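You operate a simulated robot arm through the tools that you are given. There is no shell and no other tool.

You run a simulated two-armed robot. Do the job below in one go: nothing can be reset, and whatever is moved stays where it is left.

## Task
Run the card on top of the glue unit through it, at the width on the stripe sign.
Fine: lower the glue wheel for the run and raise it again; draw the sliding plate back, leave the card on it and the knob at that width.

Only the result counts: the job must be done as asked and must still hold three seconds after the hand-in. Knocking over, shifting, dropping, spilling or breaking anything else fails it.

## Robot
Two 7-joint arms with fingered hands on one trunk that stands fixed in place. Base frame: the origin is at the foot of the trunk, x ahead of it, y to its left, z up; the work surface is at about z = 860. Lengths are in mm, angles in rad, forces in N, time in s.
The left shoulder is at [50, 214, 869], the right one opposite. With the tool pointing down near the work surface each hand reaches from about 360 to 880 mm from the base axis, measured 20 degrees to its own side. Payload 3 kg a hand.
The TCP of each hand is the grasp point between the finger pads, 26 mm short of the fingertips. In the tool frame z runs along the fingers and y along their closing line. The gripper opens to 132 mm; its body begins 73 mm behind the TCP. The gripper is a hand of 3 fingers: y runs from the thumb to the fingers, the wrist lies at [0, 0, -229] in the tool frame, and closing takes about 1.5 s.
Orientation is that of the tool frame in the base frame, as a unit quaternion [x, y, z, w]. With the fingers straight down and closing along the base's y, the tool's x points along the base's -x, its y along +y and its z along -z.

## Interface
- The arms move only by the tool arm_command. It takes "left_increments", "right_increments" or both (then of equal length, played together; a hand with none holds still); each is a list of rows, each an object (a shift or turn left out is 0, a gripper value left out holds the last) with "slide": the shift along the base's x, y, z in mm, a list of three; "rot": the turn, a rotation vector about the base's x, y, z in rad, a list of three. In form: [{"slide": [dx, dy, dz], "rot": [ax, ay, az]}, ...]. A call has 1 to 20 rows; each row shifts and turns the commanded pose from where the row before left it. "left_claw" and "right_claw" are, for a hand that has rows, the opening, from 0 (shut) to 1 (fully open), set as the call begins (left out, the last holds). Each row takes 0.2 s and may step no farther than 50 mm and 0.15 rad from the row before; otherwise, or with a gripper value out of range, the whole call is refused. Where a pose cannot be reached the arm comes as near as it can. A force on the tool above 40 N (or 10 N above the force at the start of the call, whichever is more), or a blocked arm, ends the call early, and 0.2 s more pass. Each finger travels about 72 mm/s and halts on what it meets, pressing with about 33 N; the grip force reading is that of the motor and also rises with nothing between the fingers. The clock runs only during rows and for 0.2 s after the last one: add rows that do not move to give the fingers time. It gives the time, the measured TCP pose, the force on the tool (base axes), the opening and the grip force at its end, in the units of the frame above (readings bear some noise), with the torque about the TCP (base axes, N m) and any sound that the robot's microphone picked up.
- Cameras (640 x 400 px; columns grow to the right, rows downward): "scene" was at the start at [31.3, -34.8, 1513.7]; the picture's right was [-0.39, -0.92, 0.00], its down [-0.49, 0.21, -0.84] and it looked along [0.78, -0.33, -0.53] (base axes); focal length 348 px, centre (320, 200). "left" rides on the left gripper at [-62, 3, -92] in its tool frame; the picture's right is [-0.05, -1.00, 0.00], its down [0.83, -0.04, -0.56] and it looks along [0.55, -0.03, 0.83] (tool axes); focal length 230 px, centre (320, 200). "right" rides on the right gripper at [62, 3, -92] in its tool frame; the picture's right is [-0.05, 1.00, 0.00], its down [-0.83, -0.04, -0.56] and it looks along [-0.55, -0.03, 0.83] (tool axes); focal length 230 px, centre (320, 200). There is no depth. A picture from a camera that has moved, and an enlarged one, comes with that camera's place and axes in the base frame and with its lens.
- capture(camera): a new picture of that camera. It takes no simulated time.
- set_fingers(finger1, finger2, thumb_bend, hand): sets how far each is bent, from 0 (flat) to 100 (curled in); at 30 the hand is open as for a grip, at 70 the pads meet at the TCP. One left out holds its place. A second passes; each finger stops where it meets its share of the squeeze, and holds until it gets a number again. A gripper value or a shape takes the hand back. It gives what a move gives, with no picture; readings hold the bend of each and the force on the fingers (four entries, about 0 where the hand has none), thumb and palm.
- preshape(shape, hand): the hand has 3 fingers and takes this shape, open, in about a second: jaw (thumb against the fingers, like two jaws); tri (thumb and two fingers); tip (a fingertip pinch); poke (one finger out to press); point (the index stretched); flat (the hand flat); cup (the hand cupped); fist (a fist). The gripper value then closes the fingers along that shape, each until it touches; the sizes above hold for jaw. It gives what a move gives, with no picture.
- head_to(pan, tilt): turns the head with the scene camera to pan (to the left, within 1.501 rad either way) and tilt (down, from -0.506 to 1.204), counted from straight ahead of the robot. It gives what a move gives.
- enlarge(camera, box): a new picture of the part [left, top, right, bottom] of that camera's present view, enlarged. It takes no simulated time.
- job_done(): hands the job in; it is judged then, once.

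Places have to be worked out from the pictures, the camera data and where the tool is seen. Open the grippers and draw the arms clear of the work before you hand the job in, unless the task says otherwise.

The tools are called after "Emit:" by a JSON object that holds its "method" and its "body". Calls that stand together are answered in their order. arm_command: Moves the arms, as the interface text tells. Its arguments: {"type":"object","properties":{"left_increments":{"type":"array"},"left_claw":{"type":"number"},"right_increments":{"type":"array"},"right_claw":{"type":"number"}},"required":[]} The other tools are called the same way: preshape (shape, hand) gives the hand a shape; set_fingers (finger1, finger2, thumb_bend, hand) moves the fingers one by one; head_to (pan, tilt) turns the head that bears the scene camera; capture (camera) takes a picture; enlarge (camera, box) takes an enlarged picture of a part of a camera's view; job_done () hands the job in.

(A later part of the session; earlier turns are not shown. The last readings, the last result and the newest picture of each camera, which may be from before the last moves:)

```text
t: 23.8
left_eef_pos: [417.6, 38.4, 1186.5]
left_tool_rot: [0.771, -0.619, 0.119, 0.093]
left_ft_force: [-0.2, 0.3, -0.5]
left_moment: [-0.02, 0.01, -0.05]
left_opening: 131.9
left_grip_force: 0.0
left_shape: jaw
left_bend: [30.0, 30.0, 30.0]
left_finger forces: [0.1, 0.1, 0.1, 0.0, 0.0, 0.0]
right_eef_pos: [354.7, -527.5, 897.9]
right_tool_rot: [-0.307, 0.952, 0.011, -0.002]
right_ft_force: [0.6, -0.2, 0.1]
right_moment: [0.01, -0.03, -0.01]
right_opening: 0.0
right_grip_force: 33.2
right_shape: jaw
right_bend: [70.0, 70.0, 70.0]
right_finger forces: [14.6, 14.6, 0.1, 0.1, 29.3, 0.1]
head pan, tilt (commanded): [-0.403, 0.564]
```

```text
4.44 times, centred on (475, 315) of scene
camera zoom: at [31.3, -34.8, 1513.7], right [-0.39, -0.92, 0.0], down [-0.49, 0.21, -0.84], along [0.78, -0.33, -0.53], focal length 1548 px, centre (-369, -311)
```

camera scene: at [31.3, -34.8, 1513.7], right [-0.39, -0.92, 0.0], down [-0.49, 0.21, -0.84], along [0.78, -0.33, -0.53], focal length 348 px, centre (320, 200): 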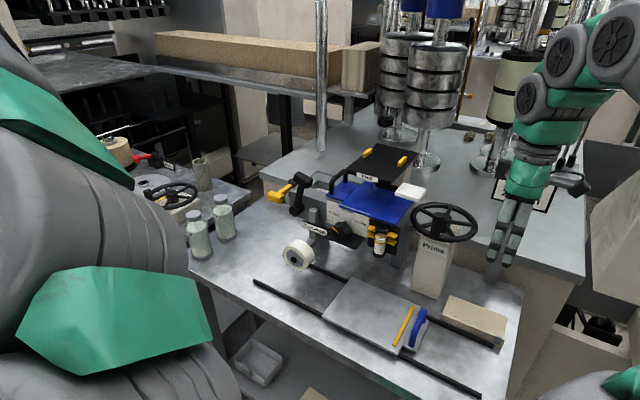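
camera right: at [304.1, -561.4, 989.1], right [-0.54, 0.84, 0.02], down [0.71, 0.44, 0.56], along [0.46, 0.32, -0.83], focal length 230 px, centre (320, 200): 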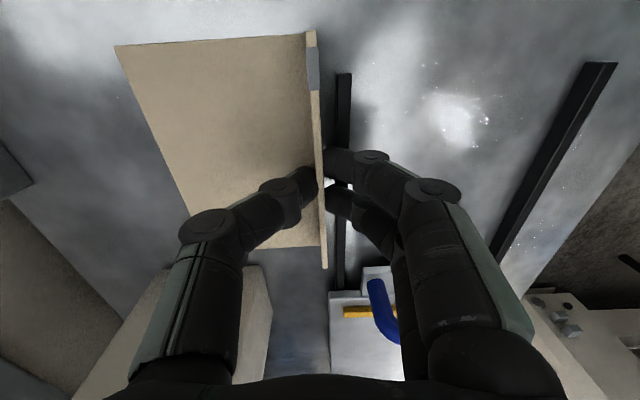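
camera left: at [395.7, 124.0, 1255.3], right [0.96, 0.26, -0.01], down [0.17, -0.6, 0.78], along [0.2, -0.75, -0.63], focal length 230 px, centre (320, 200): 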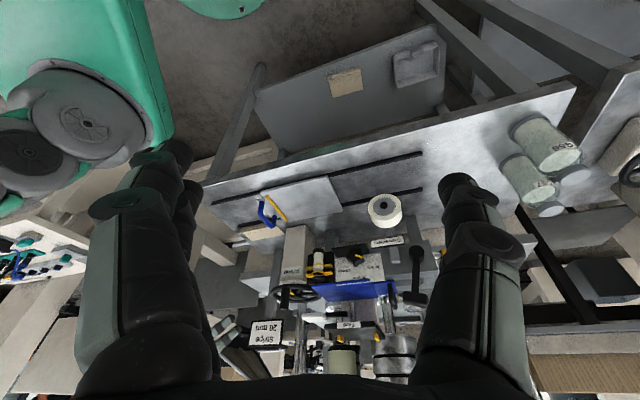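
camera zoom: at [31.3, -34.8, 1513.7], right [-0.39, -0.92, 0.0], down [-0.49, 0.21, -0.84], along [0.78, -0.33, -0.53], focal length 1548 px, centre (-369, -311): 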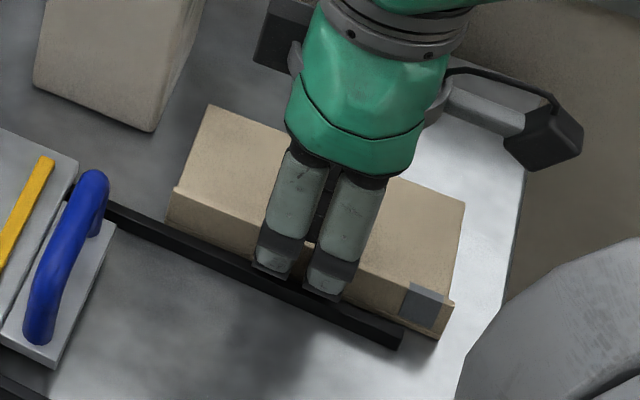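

The grip holds, with 14.6 N on each finger and 29.3 N on the thumb. I lift slowly and move away from the unit (−V), so the card hangs over the bare rails well clear of the Prime post.

Emit:
{"method": "arm_command", "body": {"right_increments": [{"slide": [0, 0, 10]}, {"slide": [0, 0, 15]}, {"slide": [0, 0, 20]}, {"slide": [0, 0, 25]}, {"slide": [-14, 19, 15]}, {"slide": [-14, 20, 15]}, {"slide": [-14, 19, 15]}, {"slide": [-14, 20, 10]}, {"slide": [-13, 19, 0]}, {}]}}

Emit:
{"method": "capture", "body": {"camera": "right"}}

Emit:
{"method": "capture", "body": {"camera": "scene"}}

```text
t: 26.0
left_eef_pos: [416.8, 39.1, 1187.0]
left_tool_rot: [0.771, -0.619, 0.119, 0.093]
left_ft_force: [0.5, -0.2, 0.5]
left_moment: [0.04, 0.01, 0.0]
left_opening: 132.2
left_grip_force: 0.0
left_shape: jaw
left_bend: [30.0, 30.0, 30.0]
left_finger forces: [0.0, 0.0, 0.1, 0.0, 0.0, 0.0]
right_eef_pos: [283.8, -429.6, 1024.2]
right_tool_rot: [-0.307, 0.952, 0.011, -0.002]
right_ft_force: [-0.3, 0.3, -0.9]
right_moment: [0.01, 0.03, 0.04]
right_opening: 0.1
right_grip_force: 32.9
right_shape: jaw
right_bend: [70.0, 70.0, 70.0]
right_finger forces: [14.8, 14.7, 0.0, 0.0, 29.5, 0.0]
head pan, tilt (commanded): [-0.403, 0.564]
```

```text
taken
camera right: at [233.4, -464.0, 1115.6], right [-0.54, 0.84, 0.02], down [0.71, 0.44, 0.56], along [0.46, 0.32, -0.83], focal length 230 px, centre (320, 200)
```

right: 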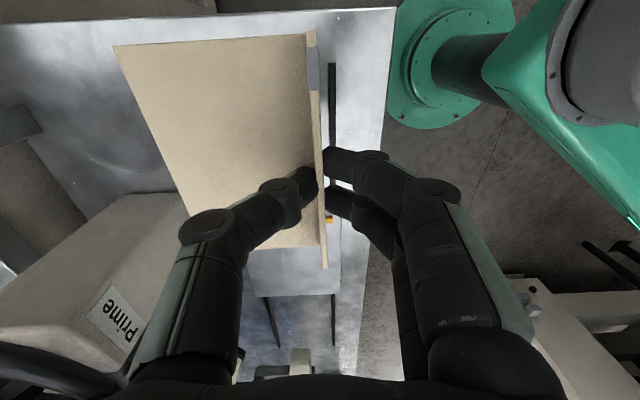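

```text
taken
camera scene: at [31.3, -34.8, 1513.7], right [-0.39, -0.92, 0.0], down [-0.49, 0.21, -0.84], along [0.78, -0.33, -0.53], focal length 348 px, centre (320, 200)
```

scene: 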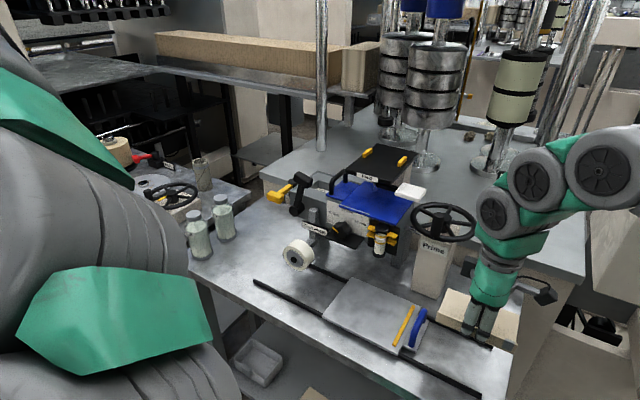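

The card came up level and undisturbed, with the lip at V ≈ 19. I now move it along the rails (+U, about 197 mm) to hang over the sliding plate.

Emit:
{"method": "arm_command", "body": {"right_increments": [{"slide": [26.7, 19.1, 0]}, {"slide": [26.7, 19.1, 0]}, {"slide": [26.7, 19.1, 0]}, {"slide": [26.7, 19.1, 0]}, {"slide": [26.7, 19.1, 0]}, {"slide": [26.7, 19.1, 0]}, {}]}}

Emit:
{"method": "capture", "body": {"camera": "right"}}

Emit:
{"method": "enlarge", "body": {"camera": "scene", "box": [290, 180, 470, 370]}}

```text
t: 27.6
left_eef_pos: [418.0, 39.7, 1185.2]
left_tool_rot: [0.77, -0.62, 0.118, 0.094]
left_ft_force: [0.2, -0.3, -0.1]
left_moment: [0.01, -0.03, -0.02]
left_opening: 131.6
left_grip_force: 0.1
left_shape: jaw
left_bend: [30.0, 30.0, 30.0]
left_finger forces: [0.1, 0.1, 0.0, 0.1, 0.0, 0.1]
right_eef_pos: [445.7, -315.4, 1024.8]
right_tool_rot: [-0.306, 0.952, 0.011, -0.003]
right_ft_force: [-0.7, -0.7, -1.1]
right_moment: [0.01, 0.01, -0.01]
right_opening: 0.0
right_grip_force: 32.7
right_shape: jaw
right_bend: [70.0, 70.0, 70.0]
right_finger forces: [14.7, 14.7, 0.1, 0.0, 29.5, 0.0]
head pan, tilt (commanded): [-0.403, 0.564]
```

```text
taken
camera right: at [394.8, -349.7, 1115.8], right [-0.54, 0.84, 0.02], down [0.71, 0.44, 0.56], along [0.46, 0.32, -0.83], focal length 230 px, centre (320, 200)
```

right: 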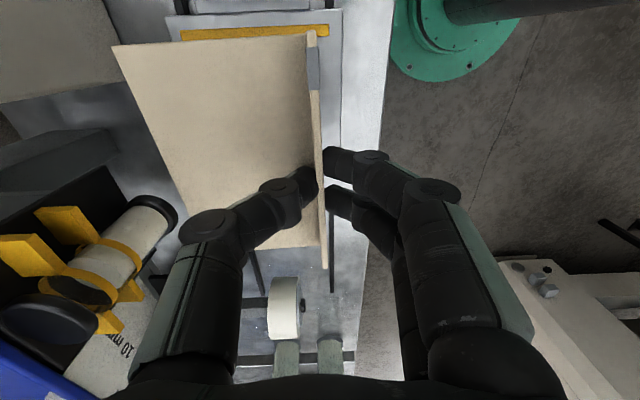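

```text
2.11 times, centred on (380, 275) of scene
camera zoom: at [31.3, -34.8, 1513.7], right [-0.39, -0.92, 0.0], down [-0.49, 0.21, -0.84], along [0.78, -0.33, -0.53], focal length 733 px, centre (194, 42)
```

zoom: 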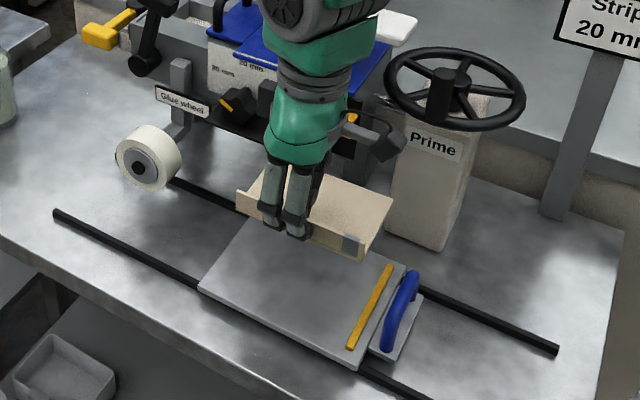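

The card hangs above the plate. I zoom in to compare the card's right end with the yellow stop strip before lowering.

Emit:
{"method": "enlarge", "body": {"camera": "right", "box": [160, 0, 360, 120]}}

Emit:
{"method": "enlarge", "body": {"camera": "scene", "box": [360, 270, 440, 360]}}

Emit:
{"method": "enlarge", "body": {"camera": "left", "box": [200, 170, 420, 300]}}

```text
3.20 times, centred on (260, 60) of right
camera zoom: at [394.8, -349.7, 1115.8], right [-0.54, 0.84, 0.02], down [0.71, 0.44, 0.56], along [0.46, 0.32, -0.83], focal length 736 px, centre (512, 648)
```

zoom: 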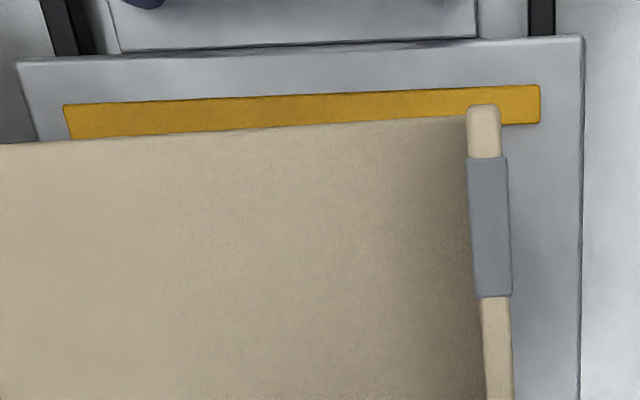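

```text
4.44 times, centred on (400, 315) of scene
camera zoom: at [31.3, -34.8, 1513.7], right [-0.39, -0.92, 0.0], down [-0.49, 0.21, -0.84], along [0.78, -0.33, -0.53], focal length 1548 px, centre (-36, -311)
```

zoom: 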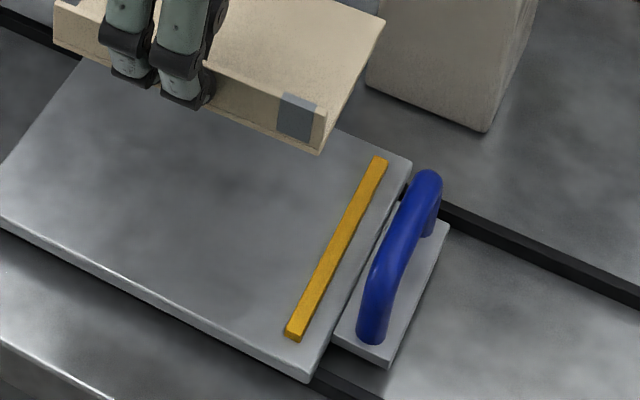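

```text
2.91 times, centred on (310, 235) of left
camera zoom: at [395.8, 124.3, 1255.4], right [0.96, 0.26, -0.01], down [0.17, -0.6, 0.78], along [0.2, -0.75, -0.63], focal length 669 px, centre (349, 98)
```

zoom: 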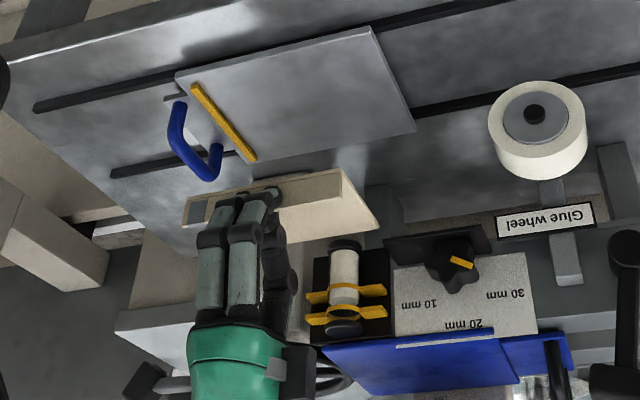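

The stop's left face is at U ≈ 177 and the card's right end at U ≈ 179. I shift 4 mm further left for margin and lower the card to just above the plate, whose top I put at z ≈ 877.

Emit:
{"method": "arm_command", "body": {"right_increments": [{"slide": [3.3, 2.3, -15]}, {"slide": [0, 0, -20]}, {"slide": [0, 0, -20]}, {"slide": [0, 0, -20]}, {"slide": [0, 0, -18]}, {"slide": [0, 0, -10]}, {}]}}

Emit:
{"method": "enlarge", "body": {"camera": "right", "box": [80, 0, 380, 280]}}

Emit:
{"method": "enlarge", "body": {"camera": "scene", "box": [310, 250, 430, 370]}}

Emit:
{"method": "enlarge", "body": {"camera": "left", "box": [240, 160, 370, 260]}}

```text
t: 29.2
left_eef_pos: [417.6, 39.4, 1185.2]
left_tool_rot: [0.77, -0.62, 0.119, 0.094]
left_ft_force: [-1.0, 0.4, -1.1]
left_moment: [-0.01, -0.03, -0.02]
left_opening: 131.8
left_grip_force: 0.1
left_shape: jaw
left_bend: [30.0, 30.0, 30.0]
left_finger forces: [0.0, 0.0, 0.0, 0.0, 0.1, 0.0]
right_eef_pos: [449.0, -312.6, 920.3]
right_tool_rot: [-0.307, 0.952, 0.011, -0.001]
right_ft_force: [0.4, -0.3, -0.1]
right_moment: [0.02, 0.02, 0.0]
right_opening: 0.1
right_grip_force: 32.7
right_shape: jaw
right_bend: [70.0, 70.0, 70.0]
right_finger forces: [14.8, 14.6, 0.1, 0.0, 29.4, 0.0]
head pan, tilt (commanded): [-0.403, 0.564]
```

```text
1.43 times, centred on (230, 140) of right
camera zoom: at [398.1, -346.6, 1011.7], right [-0.54, 0.84, 0.02], down [0.71, 0.44, 0.56], along [0.46, 0.32, -0.83], focal length 329 px, centre (449, 286)
```

zoom: 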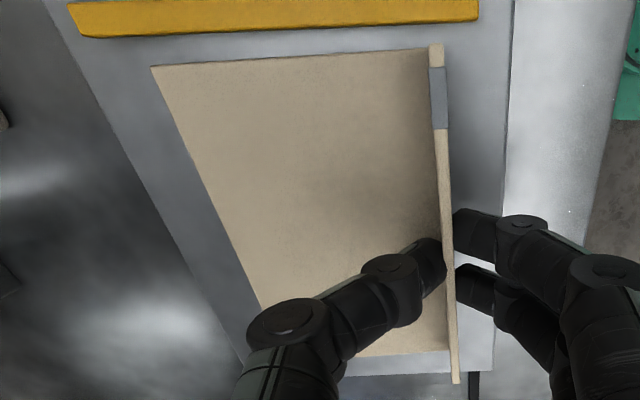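

```text
3.33 times, centred on (370, 310) of scene
camera zoom: at [31.3, -34.8, 1513.7], right [-0.39, -0.92, 0.0], down [-0.49, 0.21, -0.84], along [0.78, -0.33, -0.53], focal length 1161 px, centre (153, -167)
```

zoom: 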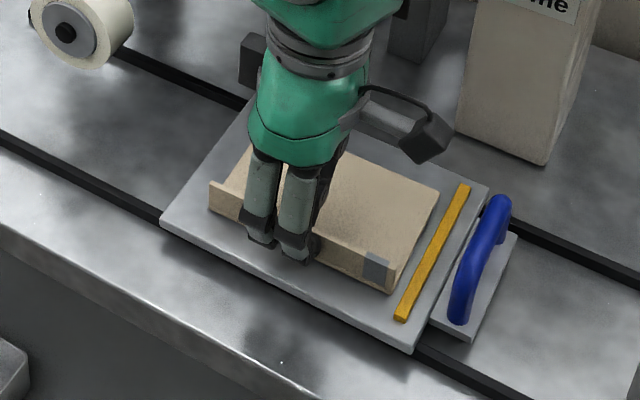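

```text
4.00 times, centred on (305, 210) of left
camera zoom: at [395.7, 124.2, 1255.4], right [0.96, 0.26, -0.01], down [0.17, -0.6, 0.78], along [0.2, -0.75, -0.63], focal length 920 px, centre (380, 160)
```

zoom: 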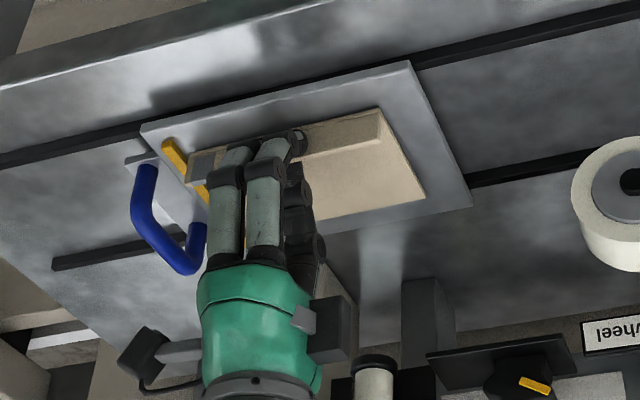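

The card is just above the plate with a small gap to the stop. I lower a few more millimetres until it touches.

Emit:
{"method": "arm_command", "body": {"right_increments": [{"slide": [-1.5, -1, -2]}, {"slide": [-1.5, -1, -2]}, {}]}}

Emit:
{"method": "enlarge", "body": {"camera": "right", "box": [80, 0, 380, 280]}}

```text
t: 30.0
left_eef_pos: [417.7, 39.1, 1186.0]
left_tool_rot: [0.771, -0.619, 0.118, 0.094]
left_ft_force: [-0.5, -0.3, 0.4]
left_moment: [0.0, 0.02, 0.01]
left_opening: 131.7
left_grip_force: 0.0
left_shape: jaw
left_bend: [30.0, 30.0, 30.0]
left_finger forces: [0.1, 0.0, 0.1, 0.0, 0.0, 0.0]
right_eef_pos: [445.5, -313.2, 916.8]
right_tool_rot: [-0.307, 0.952, 0.011, -0.002]
right_ft_force: [0.0, 0.6, 0.9]
right_moment: [0.02, 0.02, 0.0]
right_opening: 0.0
right_grip_force: 33.1
right_shape: jaw
right_bend: [70.0, 70.0, 71.0]
right_finger forces: [15.0, 14.9, 0.1, 0.0, 29.7, 0.0]
head pan, tilt (commanded): [-0.403, 0.564]
```

```text
1.43 times, centred on (230, 140) of right
camera zoom: at [395.1, -347.9, 1008.2], right [-0.54, 0.84, 0.02], down [0.71, 0.44, 0.56], along [0.46, 0.32, -0.83], focal length 329 px, centre (449, 286)
```

zoom: 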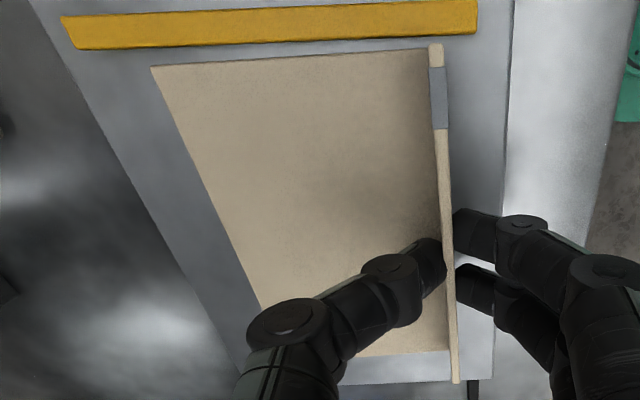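

Emit:
{"method": "arm_command", "body": {"right_increments": [{"slide": [0, 0, -1]}, {"slide": [0, 0, -1]}, {}]}}

Emit:
{"method": "enlarge", "body": {"camera": "scene", "box": [340, 280, 420, 350]}}

```text
t: 30.8
left_eef_pos: [417.2, 39.2, 1186.2]
left_tool_rot: [0.771, -0.619, 0.119, 0.093]
left_ft_force: [0.0, -1.0, 0.0]
left_moment: [0.01, 0.0, -0.04]
left_opening: 132.0
left_grip_force: 0.0
left_shape: jaw
left_bend: [30.0, 30.0, 30.0]
left_finger forces: [0.0, 0.0, 0.0, 0.1, 0.0, 0.1]
right_eef_pos: [446.4, -314.9, 915.5]
right_tool_rot: [-0.307, 0.952, 0.01, -0.002]
right_ft_force: [3.5, 1.0, 29.2]
right_moment: [0.07, -0.04, 0.01]
right_opening: 0.0
right_grip_force: 32.6
right_shape: jaw
right_bend: [71.0, 71.0, 71.0]
right_finger forces: [19.6, 19.3, 0.0, 0.0, 39.9, 0.0]
head pan, tilt (commanded): [-0.403, 0.564]
```

```text
5.71 times, centred on (380, 315) of scene
camera zoom: at [31.1, -34.6, 1513.7], right [-0.39, -0.92, 0.0], down [-0.49, 0.21, -0.85], along [0.78, -0.33, -0.53], focal length 1990 px, centre (-23, -457)
```

zoom: 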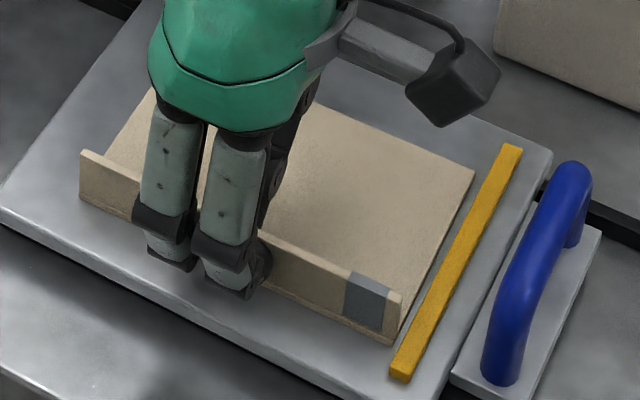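

The card now rests on the plate (29 N upward on the hand). I relieve the pressure, open the fingers and rise clear.

Emit:
{"method": "arm_command", "body": {"right_increments": [{"slide": [0, 0, 1]}, {}]}}

Emit:
{"method": "arm_command", "body": {"right_increments": [{}, {}, {}, {}, {"slide": [0, 0, 15]}, {"slide": [0, 0, 25]}, {"slide": [0, 0, 30]}, {"slide": [0, 0, 30]}, {}], "right_claw": 0.45}}

Emit:
{"method": "capture", "body": {"camera": "right"}}

Emit:
{"method": "enlarge", "body": {"camera": "scene", "box": [310, 250, 430, 370]}}

```text
t: 31.4
left_eef_pos: [417.5, 38.9, 1185.5]
left_tool_rot: [0.77, -0.62, 0.119, 0.094]
left_ft_force: [-0.2, -0.2, -0.3]
left_moment: [-0.04, 0.01, -0.01]
left_opening: 132.1
left_grip_force: 0.1
left_shape: jaw
left_bend: [30.0, 30.0, 30.0]
left_finger forces: [0.0, 0.1, 0.1, 0.0, 0.1, 0.0]
right_eef_pos: [444.8, -314.8, 914.7]
right_tool_rot: [-0.307, 0.952, 0.01, -0.001]
right_ft_force: [4.6, 2.0, 14.2]
right_moment: [0.05, -0.07, 0.02]
right_opening: 0.1
right_grip_force: 33.0
right_shape: jaw
right_bend: [70.0, 70.0, 71.0]
right_finger forces: [18.5, 18.3, 0.0, 0.1, 37.6, 0.0]
head pan, tilt (commanded): [-0.403, 0.564]
```

```text
t: 33.4
left_eef_pos: [418.5, 38.5, 1186.9]
left_tool_rot: [0.77, -0.619, 0.12, 0.093]
left_ft_force: [0.2, -0.3, -1.0]
left_moment: [-0.02, 0.02, 0.01]
left_opening: 131.9
left_grip_force: 0.1
left_shape: jaw
left_bend: [30.0, 30.0, 30.0]
left_finger forces: [0.0, 0.0, 0.0, 0.0, 0.1, 0.0]
right_eef_pos: [446.9, -313.8, 1013.7]
right_tool_rot: [-0.307, 0.952, 0.011, -0.003]
right_ft_force: [-0.7, -0.7, 0.2]
right_moment: [-0.04, 0.01, 0.02]
right_opening: 58.8
right_grip_force: 0.0
right_shape: jaw
right_bend: [73.0, 73.0, 70.0]
right_finger forces: [0.0, 0.1, 0.1, 0.0, 0.0, 0.0]
head pan, tilt (commanded): [-0.403, 0.564]
```

```text
taken
camera right: at [395.4, -348.4, 1105.8], right [-0.54, 0.84, 0.02], down [0.71, 0.44, 0.56], along [0.46, 0.32, -0.83], focal length 230 px, centre (320, 200)
```

right: 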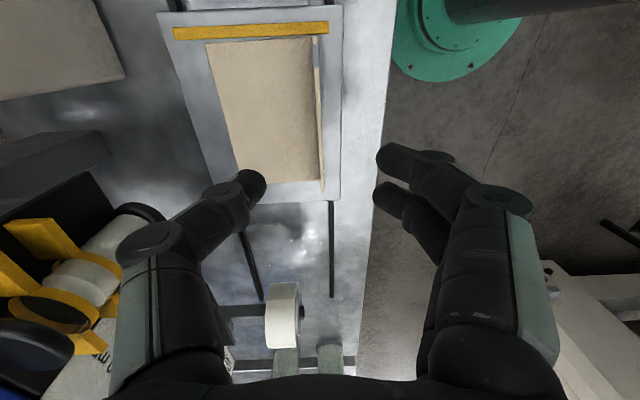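

```text
3.33 times, centred on (370, 310) of scene
camera zoom: at [31.3, -34.8, 1513.7], right [-0.39, -0.92, 0.0], down [-0.49, 0.21, -0.84], along [0.78, -0.33, -0.53], focal length 1161 px, centre (153, -167)
```

zoom: 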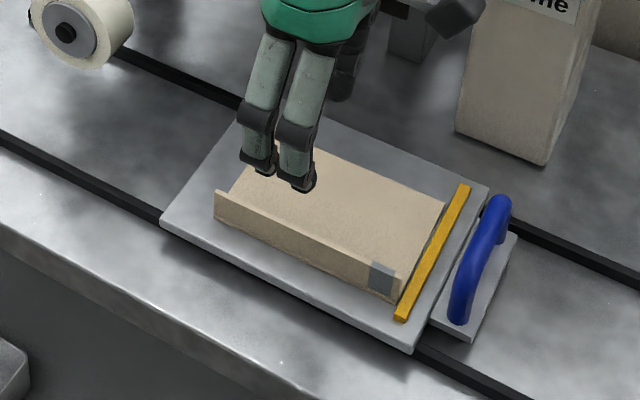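

The card sits on the plate by the stop, lip toward the robot, and the wheel's path (V ≈ 47–85) falls on its flat part. Next is the knob, which I plan to push with one finger, so I try the "poke" shape on the left hand and look at it.

Emit:
{"method": "preshape", "body": {"hand": "left", "shape": "poke"}}

Emit:
{"method": "capture", "body": {"camera": "left"}}

```text
t: 34.3
left_eef_pos: [418.1, 39.0, 1185.4]
left_tool_rot: [0.77, -0.619, 0.119, 0.093]
left_ft_force: [-0.6, 0.2, 0.6]
left_moment: [0.0, -0.03, -0.04]
left_opening: 0.0
left_grip_force: 0.1
left_shape: poke
left_bend: [100.0, 100.0, 45.0]
left_finger forces: [0.1, 0.0, 0.1, 0.0, 0.1, 0.1]
right_eef_pos: [445.8, -314.4, 1013.8]
right_tool_rot: [-0.306, 0.952, 0.011, -0.002]
right_ft_force: [0.4, 0.9, 1.2]
right_moment: [0.0, 0.0, -0.01]
right_opening: 59.2
right_grip_force: 0.1
right_shape: jaw
right_bend: [73.0, 73.0, 70.0]
right_finger forces: [0.1, 0.0, 0.0, 0.0, 0.1, 0.1]
head pan, tilt (commanded): [-0.403, 0.564]
```

```text
taken
camera left: at [395.7, 124.2, 1255.4], right [0.96, 0.26, -0.01], down [0.17, -0.6, 0.78], along [0.2, -0.75, -0.63], focal length 230 px, centre (320, 200)
```

left: 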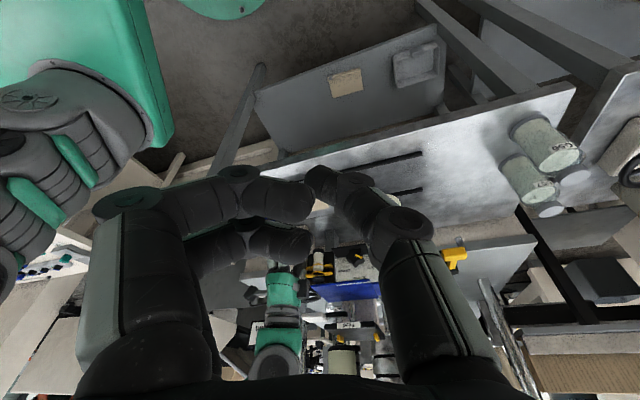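

In "poke" the thumb is the extended digit. For the knob I will use a straight thumb with both fingers curled. First I move the right hand back and angle its camera at the knob so it can watch.

Emit:
{"method": "arm_command", "body": {"right_increments": [{"slide": [0, 0, 30]}, {"slide": [-20, -10, 30], "rot": [0, 0, -0.13]}, {"slide": [-25, -12, 20], "rot": [0, 0, -0.13]}, {"slide": [-25, -12, 0], "rot": [0, 0, -0.13]}, {"slide": [-25, -12, 0], "rot": [0, 0, -0.13]}, {"slide": [-10, -5, 0], "rot": [0.03, -0.145, 0]}, {"slide": [0, 0, 0], "rot": [0.03, -0.145, 0]}, {"slide": [0, 0, 0], "rot": [0.03, -0.145, 0]}, {}]}}

Emit:
{"method": "set_fingers", "body": {"hand": "left", "finger1": 100, "finger2": 100, "thumb_bend": 30}}

Emit:
{"method": "capture", "body": {"camera": "right"}}

Emit:
{"method": "capture", "body": {"camera": "left"}}

```text
t: 36.3
left_eef_pos: [417.7, 39.1, 1186.3]
left_tool_rot: [0.771, -0.619, 0.119, 0.093]
left_ft_force: [0.5, -0.3, -0.2]
left_moment: [-0.01, 0.03, 0.02]
left_opening: 0.0
left_grip_force: 0.1
left_shape: poke
left_bend: [100.0, 100.0, 45.0]
left_finger forces: [0.1, 0.0, 0.1, 0.0, 0.1, 0.1]
right_eef_pos: [340.8, -364.9, 1095.5]
right_tool_rot: [-0.053, 0.973, 0.044, 0.219]
right_ft_force: [0.4, -0.7, 0.6]
right_moment: [-0.02, 0.0, 0.02]
right_opening: 58.6
right_grip_force: 0.0
right_shape: jaw
right_bend: [73.0, 73.0, 70.0]
right_finger forces: [0.0, 0.0, 0.0, 0.1, 0.0, 0.0]
head pan, tilt (commanded): [-0.403, 0.564]
```

```text
t: 37.3
left_eef_pos: [417.2, 39.1, 1185.4]
left_tool_rot: [0.77, -0.62, 0.119, 0.094]
left_ft_force: [0.2, 0.0, 0.5]
left_moment: [-0.02, 0.0, 0.03]
left_opening: 57.7
left_grip_force: 0.0
left_shape: fingers
left_bend: [100.0, 100.0, 30.0]
left_finger forces: [0.1, 0.0, 0.0, 0.0, 0.1, 0.0]
right_eef_pos: [339.5, -365.2, 1095.0]
right_tool_rot: [-0.053, 0.973, 0.044, 0.218]
right_ft_force: [-0.3, 0.2, 0.8]
right_moment: [0.01, 0.0, -0.01]
right_opening: 58.7
right_grip_force: 0.0
right_shape: jaw
right_bend: [73.0, 73.0, 70.0]
right_finger forces: [0.0, 0.0, 0.0, 0.0, 0.1, 0.0]
head pan, tilt (commanded): [-0.403, 0.564]
```

```text
taken
camera right: at [246.0, -375.7, 1151.3], right [-0.08, 0.99, 0.09], down [0.52, -0.03, 0.85], along [0.85, 0.11, -0.51], focal length 230 px, centre (320, 200)
```

right: 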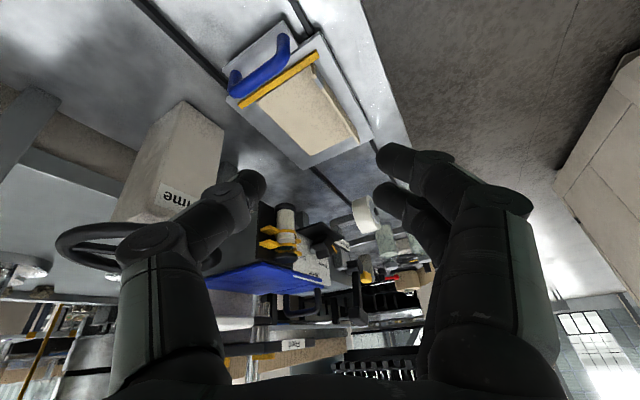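

```text
taken
camera left: at [395.7, 124.2, 1255.4], right [0.96, 0.26, -0.01], down [0.17, -0.6, 0.78], along [0.2, -0.75, -0.63], focal length 230 px, centre (320, 200)
```

left: 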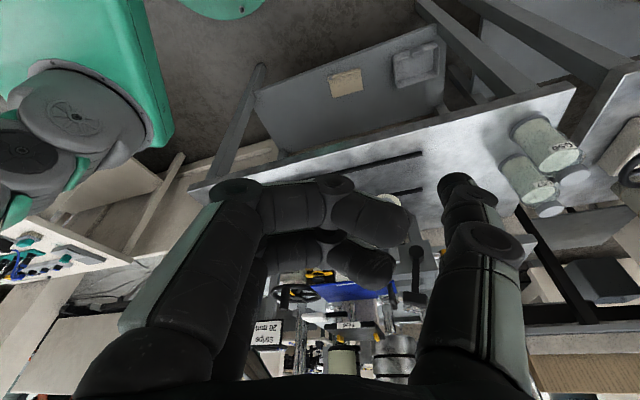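

The thumb is now straight and well clear of the curled fingers. I zoom the right camera in on the knob.

Emit:
{"method": "enlarge", "body": {"camera": "right", "box": [240, 180, 400, 300]}}

Emit:
{"method": "enlarge", "body": {"camera": "right", "box": [290, 210, 350, 280]}}

```text
3.33 times, centred on (320, 240) of right
camera zoom: at [246.0, -375.7, 1151.3], right [-0.08, 0.99, 0.09], down [0.52, -0.03, 0.85], along [0.85, 0.11, -0.51], focal length 767 px, centre (320, 67)
```

zoom: 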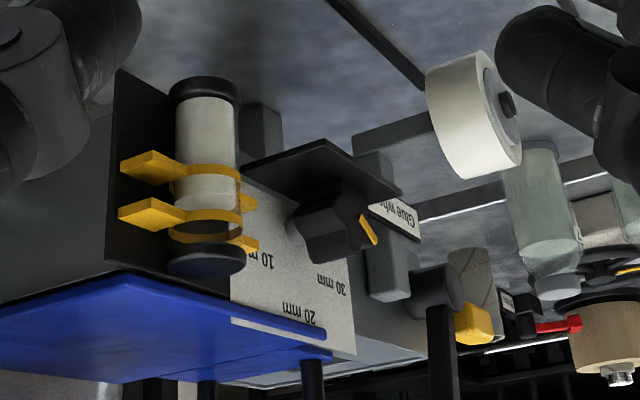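

```text
5.71 times, centred on (320, 245) of right
camera zoom: at [246.0, -375.7, 1151.3], right [-0.08, 0.99, 0.09], down [0.52, -0.03, 0.85], along [0.85, 0.11, -0.51], focal length 1315 px, centre (320, -57)
```

zoom: 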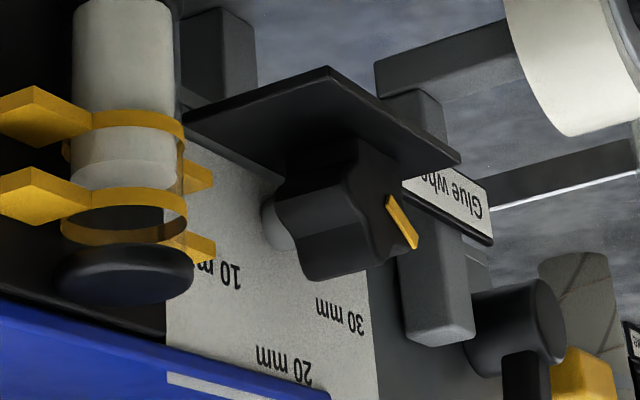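

The knob sits just above a small shelf, its marked lobe at 30 mm and another lobe just right of the top. I'll bring the left thumb in horizontally (pointing along −y) into the gap left of that lobe, then push it right over the top. First I turn the left hand to that attitude at a staging point.

Emit:
{"method": "arm_command", "body": {"left_increments": [{"slide": [13.3, -25.4, -8.4], "rot": [-0.14, -0.0149, -0.0212]}, {"slide": [13.3, -25.4, -8.4], "rot": [-0.14, -0.0149, -0.0212]}, {"slide": [13.3, -25.4, -8.4], "rot": [-0.14, -0.0149, -0.0212]}, {"slide": [13.3, -25.4, -8.4], "rot": [-0.14, -0.0149, -0.0212]}, {"slide": [13.3, -25.4, -8.4], "rot": [-0.14, -0.0149, -0.0212]}, {"slide": [13.3, -25.4, -8.4], "rot": [-0.14, -0.0149, -0.0212]}, {"slide": [13.3, -25.4, -8.4], "rot": [-0.14, -0.0149, -0.0212]}, {"slide": [13.3, -25.4, -8.4], "rot": [-0.14, -0.0149, -0.0212]}, {"slide": [13.3, -25.4, -8.4], "rot": [-0.14, -0.0149, -0.0212]}, {}]}}

Emit:
{"method": "capture", "body": {"camera": "right"}}

Emit:
{"method": "capture", "body": {"camera": "scene"}}

Emit:
{"method": "capture", "body": {"camera": "left"}}

```text
t: 39.5
left_eef_pos: [540.9, -187.5, 1111.7]
left_tool_rot: [0.501, -0.5, 0.498, 0.5]
left_ft_force: [0.7, -0.5, 0.2]
left_moment: [-0.05, 0.01, -0.02]
left_opening: 58.0
left_grip_force: 0.0
left_shape: fingers
left_bend: [100.0, 100.0, 30.0]
left_finger forces: [0.1, 0.1, 0.0, 0.0, 0.0, 0.0]
right_eef_pos: [339.5, -364.7, 1094.9]
right_tool_rot: [-0.053, 0.973, 0.044, 0.219]
right_ft_force: [0.0, 0.0, -0.7]
right_moment: [-0.01, 0.0, -0.01]
right_opening: 58.8
right_grip_force: 0.2
right_shape: jaw
right_bend: [73.0, 73.0, 70.0]
right_finger forces: [0.1, 0.0, 0.1, 0.0, 0.0, 0.0]
head pan, tilt (commanded): [-0.403, 0.564]
```

```text
taken
camera right: at [246.0, -375.8, 1151.4], right [-0.08, 0.99, 0.09], down [0.52, -0.03, 0.85], along [0.85, 0.11, -0.51], focal length 230 px, centre (320, 200)
```

right: 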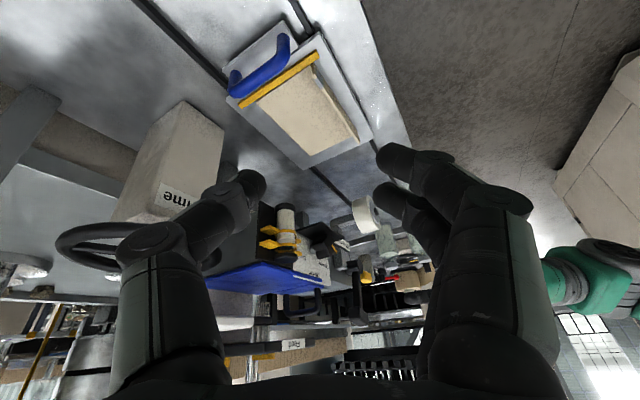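

```text
taken
camera scene: at [31.2, -34.8, 1513.7], right [-0.39, -0.92, 0.0], down [-0.49, 0.21, -0.84], along [0.78, -0.33, -0.53], focal length 348 px, centre (320, 200)
```

scene: 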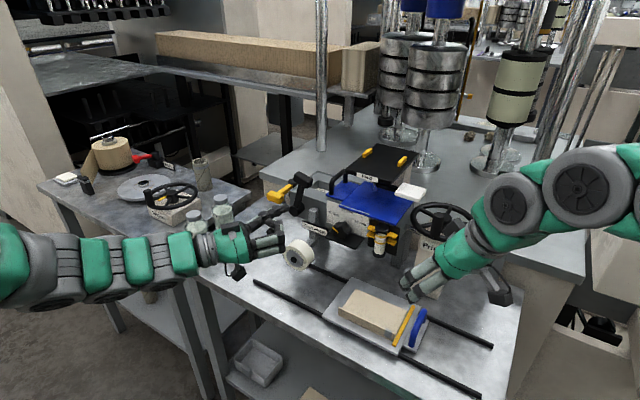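

```text
taken
camera left: at [537.5, -94.1, 1051.1], right [1.0, 0.0, -0.06], down [0.05, 0.55, 0.83], along [0.03, -0.83, 0.55], focal length 230 px, centre (320, 200)
```

left: 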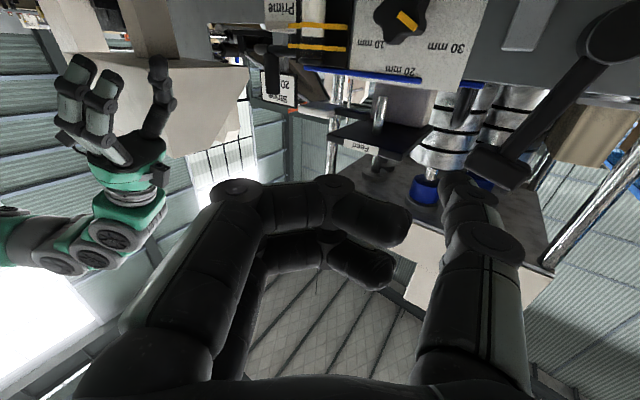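

Orientation is as planned and the scene camera's view of the knob stays open. I lower to knob height and advance partway to check the thumb against the knob.

Emit:
{"method": "arm_command", "body": {"left_increments": [{"slide": [-1, -10, -20]}, {"slide": [-1, -15, -20]}, {"slide": [-1, -15, -20]}, {"slide": [0, -15, 0]}, {"slide": [0, -12, 0]}, {}]}}

Emit:
{"method": "enlarge", "body": {"camera": "scene", "box": [280, 185, 400, 275]}}

Emit:
{"method": "enlarge", "body": {"camera": "right", "box": [290, 200, 390, 290]}}

Emit:
{"method": "capture", "body": {"camera": "left"}}

```text
t: 40.9
left_eef_pos: [537.3, -254.8, 1051.3]
left_tool_rot: [-0.501, 0.501, -0.497, -0.501]
left_ft_force: [0.0, -0.3, 1.7]
left_moment: [0.03, 0.06, -0.03]
left_opening: 57.8
left_grip_force: 0.1
left_shape: fingers
left_bend: [100.0, 100.0, 30.0]
left_finger forces: [0.0, 0.0, 0.0, 0.0, 0.0, 0.0]
right_eef_pos: [340.3, -365.2, 1094.7]
right_tool_rot: [-0.052, 0.973, 0.044, 0.219]
right_ft_force: [0.2, 0.3, -0.5]
right_moment: [0.0, 0.0, 0.01]
right_opening: 59.1
right_grip_force: 0.0
right_shape: jaw
right_bend: [73.0, 73.0, 70.0]
right_finger forces: [0.1, 0.0, 0.1, 0.1, 0.0, 0.0]
head pan, tilt (commanded): [-0.403, 0.564]
```

```text
4.44 times, centred on (340, 230) of scene
camera zoom: at [31.3, -34.8, 1513.7], right [-0.39, -0.92, 0.0], down [-0.49, 0.21, -0.84], along [0.78, -0.33, -0.53], focal length 1548 px, centre (231, 67)
```

zoom: 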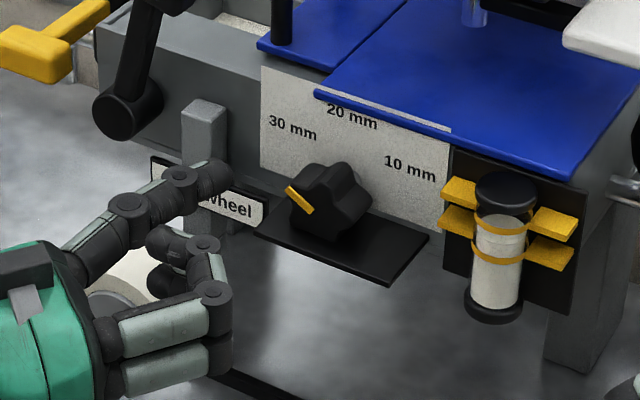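

```text
4.44 times, centred on (340, 245) of right
camera zoom: at [246.0, -375.8, 1151.3], right [-0.08, 0.99, 0.09], down [0.52, -0.03, 0.85], along [0.85, 0.11, -0.51], focal length 1022 px, centre (231, 0)
```

zoom: 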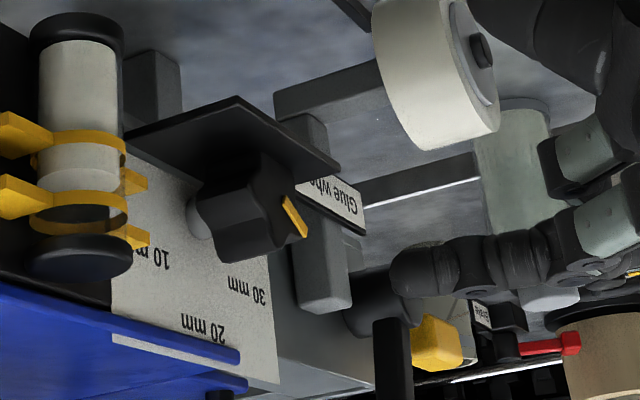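

```text
taken
camera left: at [533.2, -161.7, 991.0], right [1.0, 0.0, -0.06], down [0.05, 0.55, 0.83], along [0.03, -0.83, 0.55], focal length 230 px, centre (320, 200)
```

left: 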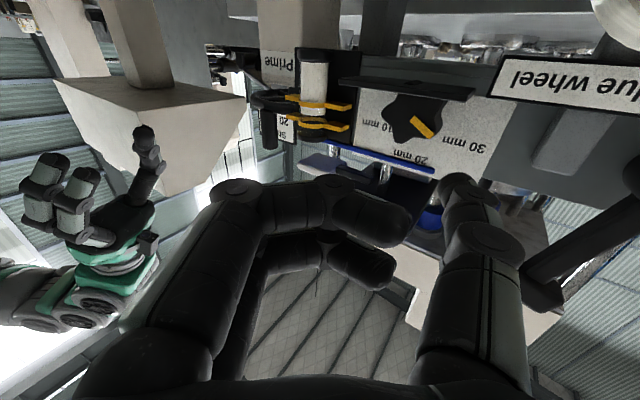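

Emit:
{"method": "enlarge", "body": {"camera": "left", "box": [350, 60, 520, 180]}}

```text
3.33 times, centred on (435, 120) of left
camera zoom: at [533.2, -161.7, 991.0], right [1.0, 0.0, -0.06], down [0.05, 0.55, 0.83], along [0.03, -0.83, 0.55], focal length 767 px, centre (-63, 467)
```

zoom: 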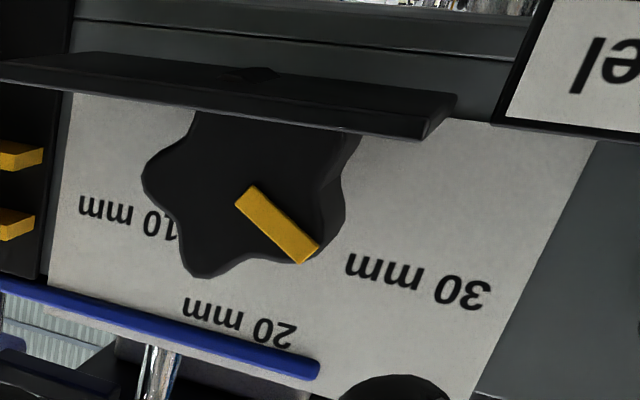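

The geometry matches my estimates: the thumb tip is at about (613, −280), left and in front of the knob. I advance along −y over the knob's top left in two steps, then settle slightly down into the gap between lobes.

Emit:
{"method": "arm_command", "body": {"left_increments": [{"slide": [0, -15, 0]}, {"slide": [0, -15, 0]}, {"slide": [0, -15, 0]}, {"slide": [0, -13, 0]}, {}]}}

Emit:
{"method": "enlarge", "body": {"camera": "scene", "box": [290, 185, 390, 260]}}

Emit:
{"method": "enlarge", "body": {"camera": "right", "box": [290, 200, 390, 290]}}

Emit:
{"method": "capture", "body": {"camera": "left"}}

```text
t: 42.1
left_eef_pos: [536.2, -313.8, 1052.2]
left_tool_rot: [0.502, -0.5, 0.498, 0.5]
left_ft_force: [0.9, 0.4, -1.1]
left_moment: [0.03, -0.04, 0.03]
left_opening: 57.8
left_grip_force: 0.0
left_shape: fingers
left_bend: [100.0, 100.0, 30.0]
left_finger forces: [0.0, 0.0, 0.0, 0.0, 0.0, 0.1]
right_eef_pos: [340.6, -364.0, 1095.2]
right_tool_rot: [-0.052, 0.973, 0.044, 0.218]
right_ft_force: [0.0, 1.0, 1.3]
right_moment: [0.02, 0.0, -0.01]
right_opening: 59.0
right_grip_force: 0.0
right_shape: jaw
right_bend: [73.0, 73.0, 70.0]
right_finger forces: [0.0, 0.0, 0.1, 0.0, 0.0, 0.0]
head pan, tilt (commanded): [-0.403, 0.564]
```

```text
5.33 times, centred on (340, 222) of scene
camera zoom: at [31.3, -34.8, 1513.7], right [-0.39, -0.92, 0.0], down [-0.49, 0.21, -0.84], along [0.78, -0.33, -0.53], focal length 1857 px, centre (213, 80)
```

zoom: 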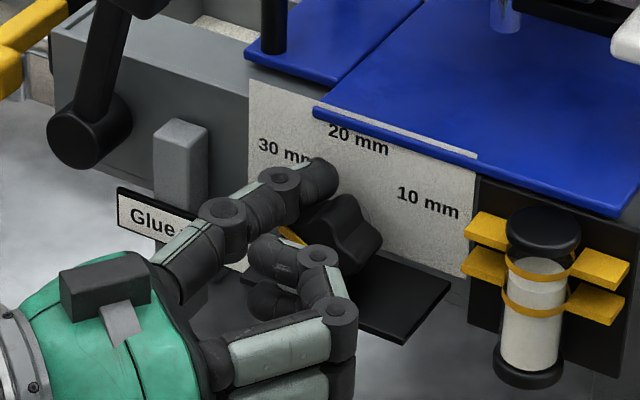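

```text
4.44 times, centred on (340, 245) of right
camera zoom: at [246.0, -375.7, 1151.3], right [-0.08, 0.99, 0.09], down [0.52, -0.03, 0.85], along [0.85, 0.11, -0.51], focal length 1022 px, centre (231, 0)
```

zoom: 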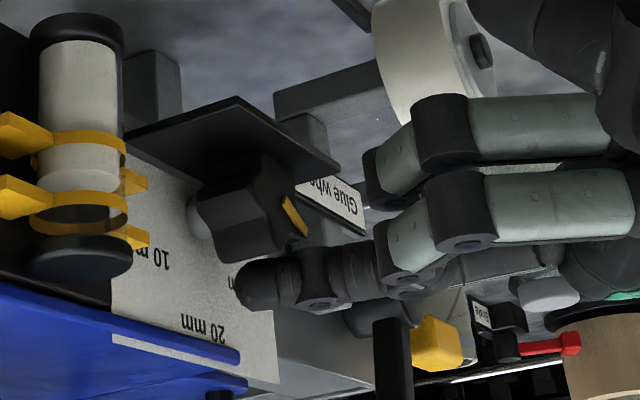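

```text
taken
camera left: at [532.7, -219.1, 991.6], right [1.0, 0.0, -0.06], down [0.05, 0.55, 0.83], along [0.03, -0.83, 0.55], focal length 230 px, centre (320, 200)
```

left: 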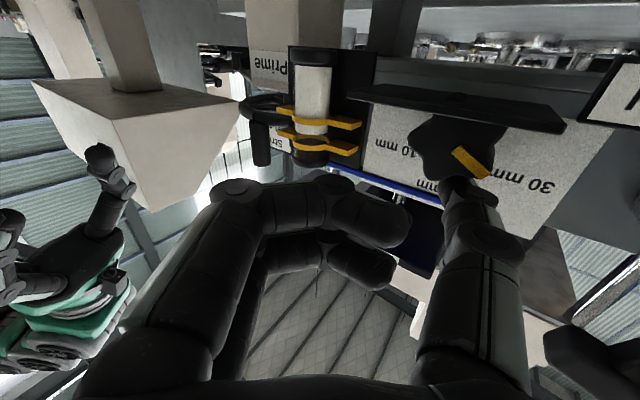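

The thumb lies along the knob's top left, just above the gap. I lower 5 mm and start pushing right (−U) along a shallow arc, watching the forces.

Emit:
{"method": "arm_command", "body": {"left_increments": [{"slide": [0, 0, -3]}, {"slide": [0, 0, -2]}, {"slide": [-3.2, -2.3, 0.5]}, {"slide": [-3.2, -2.3, 0.5]}, {}]}}

Emit:
{"method": "enlarge", "body": {"camera": "left", "box": [370, 80, 540, 210]}}

Emit:
{"method": "enlarge", "body": {"camera": "right", "box": [290, 200, 390, 290]}}

```text
t: 43.3
left_eef_pos: [529.6, -317.0, 1047.3]
left_tool_rot: [0.501, -0.501, 0.498, 0.5]
left_ft_force: [2.3, 8.5, 16.8]
left_moment: [-0.23, -1.3, 0.63]
left_opening: 60.8
left_grip_force: 9.1
left_shape: fingers
left_bend: [100.0, 100.0, 27.0]
left_finger forces: [0.0, 0.0, 0.1, 0.1, 17.9, 0.0]
right_eef_pos: [340.8, -364.2, 1095.5]
right_tool_rot: [-0.053, 0.973, 0.044, 0.219]
right_ft_force: [0.7, 0.0, -0.2]
right_moment: [0.01, -0.02, 0.0]
right_opening: 58.8
right_grip_force: 0.0
right_shape: jaw
right_bend: [73.0, 73.0, 70.0]
right_finger forces: [0.0, 0.0, 0.0, 0.0, 0.0, 0.1]
head pan, tilt (commanded): [-0.403, 0.564]
```

```text
3.08 times, centred on (455, 145) of left
camera zoom: at [526.0, -223.0, 986.9], right [1.0, 0.0, -0.06], down [0.05, 0.55, 0.83], along [0.03, -0.83, 0.55], focal length 708 px, centre (-95, 369)
```

zoom: 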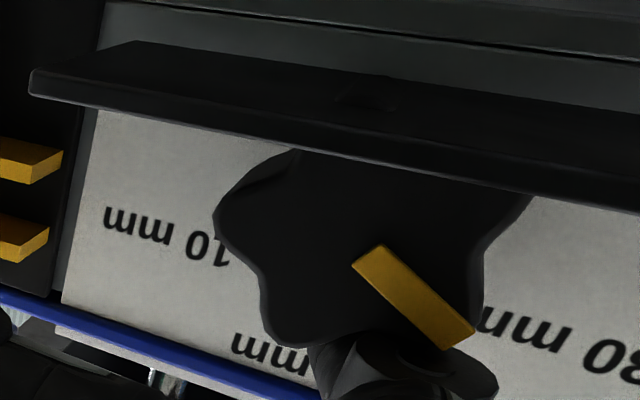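

```text
4.44 times, centred on (340, 245) of right
camera zoom: at [246.0, -375.5, 1151.4], right [-0.08, 0.99, 0.09], down [0.52, -0.03, 0.85], along [0.85, 0.11, -0.51], focal length 1022 px, centre (231, 0)
```

zoom: 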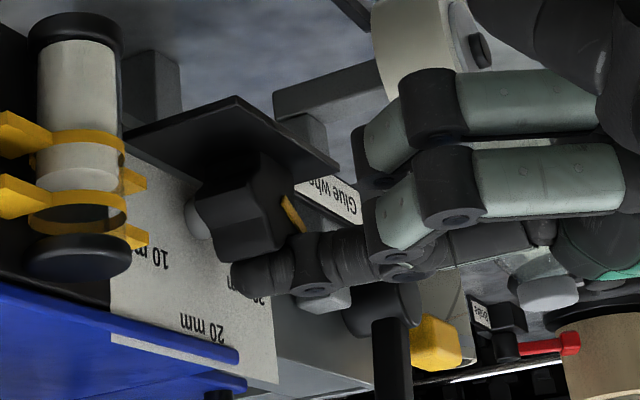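

The thumb presses on the knob (about 18 N) and the mark may have turned a little. I keep pushing right a few more millimetres.

Emit:
{"method": "arm_command", "body": {"left_increments": [{"slide": [-3.2, -2.3, 0.5]}, {"slide": [-3.2, -2.3, 0.3]}, {}]}}

Emit:
{"method": "enlarge", "body": {"camera": "left", "box": [370, 80, 540, 210]}}

Emit:
{"method": "enlarge", "body": {"camera": "scene", "box": [300, 190, 380, 250]}}

```text
t: 44.1
left_eef_pos: [522.3, -321.6, 1048.8]
left_tool_rot: [-0.501, 0.501, -0.498, -0.501]
left_ft_force: [-0.5, 11.3, 30.0]
left_moment: [-0.03, -2.35, 0.98]
left_opening: 61.1
left_grip_force: 15.2
left_shape: fingers
left_bend: [100.0, 100.0, 27.0]
left_finger forces: [0.0, 0.0, 0.0, 0.0, 31.0, 0.0]
right_eef_pos: [340.4, -363.5, 1094.9]
right_tool_rot: [-0.052, 0.973, 0.044, 0.218]
right_ft_force: [-1.3, 0.1, -0.1]
right_moment: [0.02, -0.02, 0.04]
right_opening: 58.9
right_grip_force: 0.0
right_shape: jaw
right_bend: [73.0, 73.0, 70.0]
right_finger forces: [0.0, 0.0, 0.0, 0.1, 0.1, 0.0]
head pan, tilt (commanded): [-0.403, 0.564]
```

```text
3.08 times, centred on (455, 145) of left
camera zoom: at [519.5, -228.1, 988.1], right [1.0, 0.0, -0.05], down [0.05, 0.55, 0.83], along [0.03, -0.83, 0.55], focal length 708 px, centre (-95, 369)
```

zoom: 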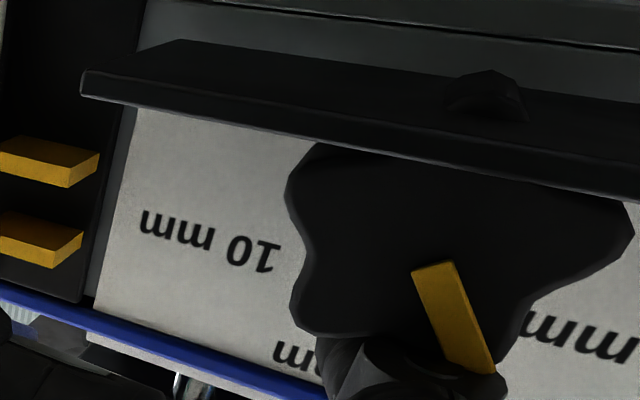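

```text
6.67 times, centred on (340, 220) of scene
camera zoom: at [30.9, -34.4, 1513.7], right [-0.39, -0.92, 0.0], down [-0.49, 0.21, -0.85], along [0.78, -0.33, -0.53], focal length 2322 px, centre (187, 67)
```

zoom: 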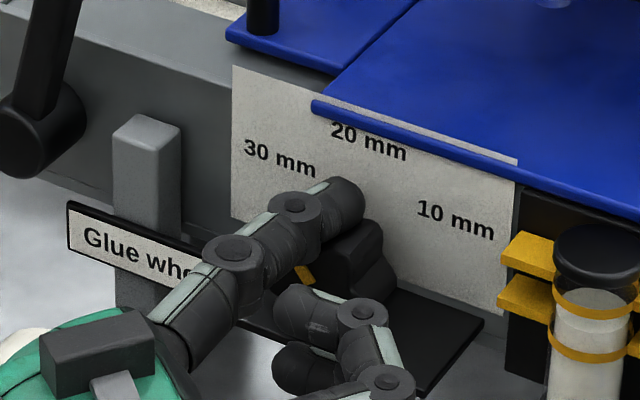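

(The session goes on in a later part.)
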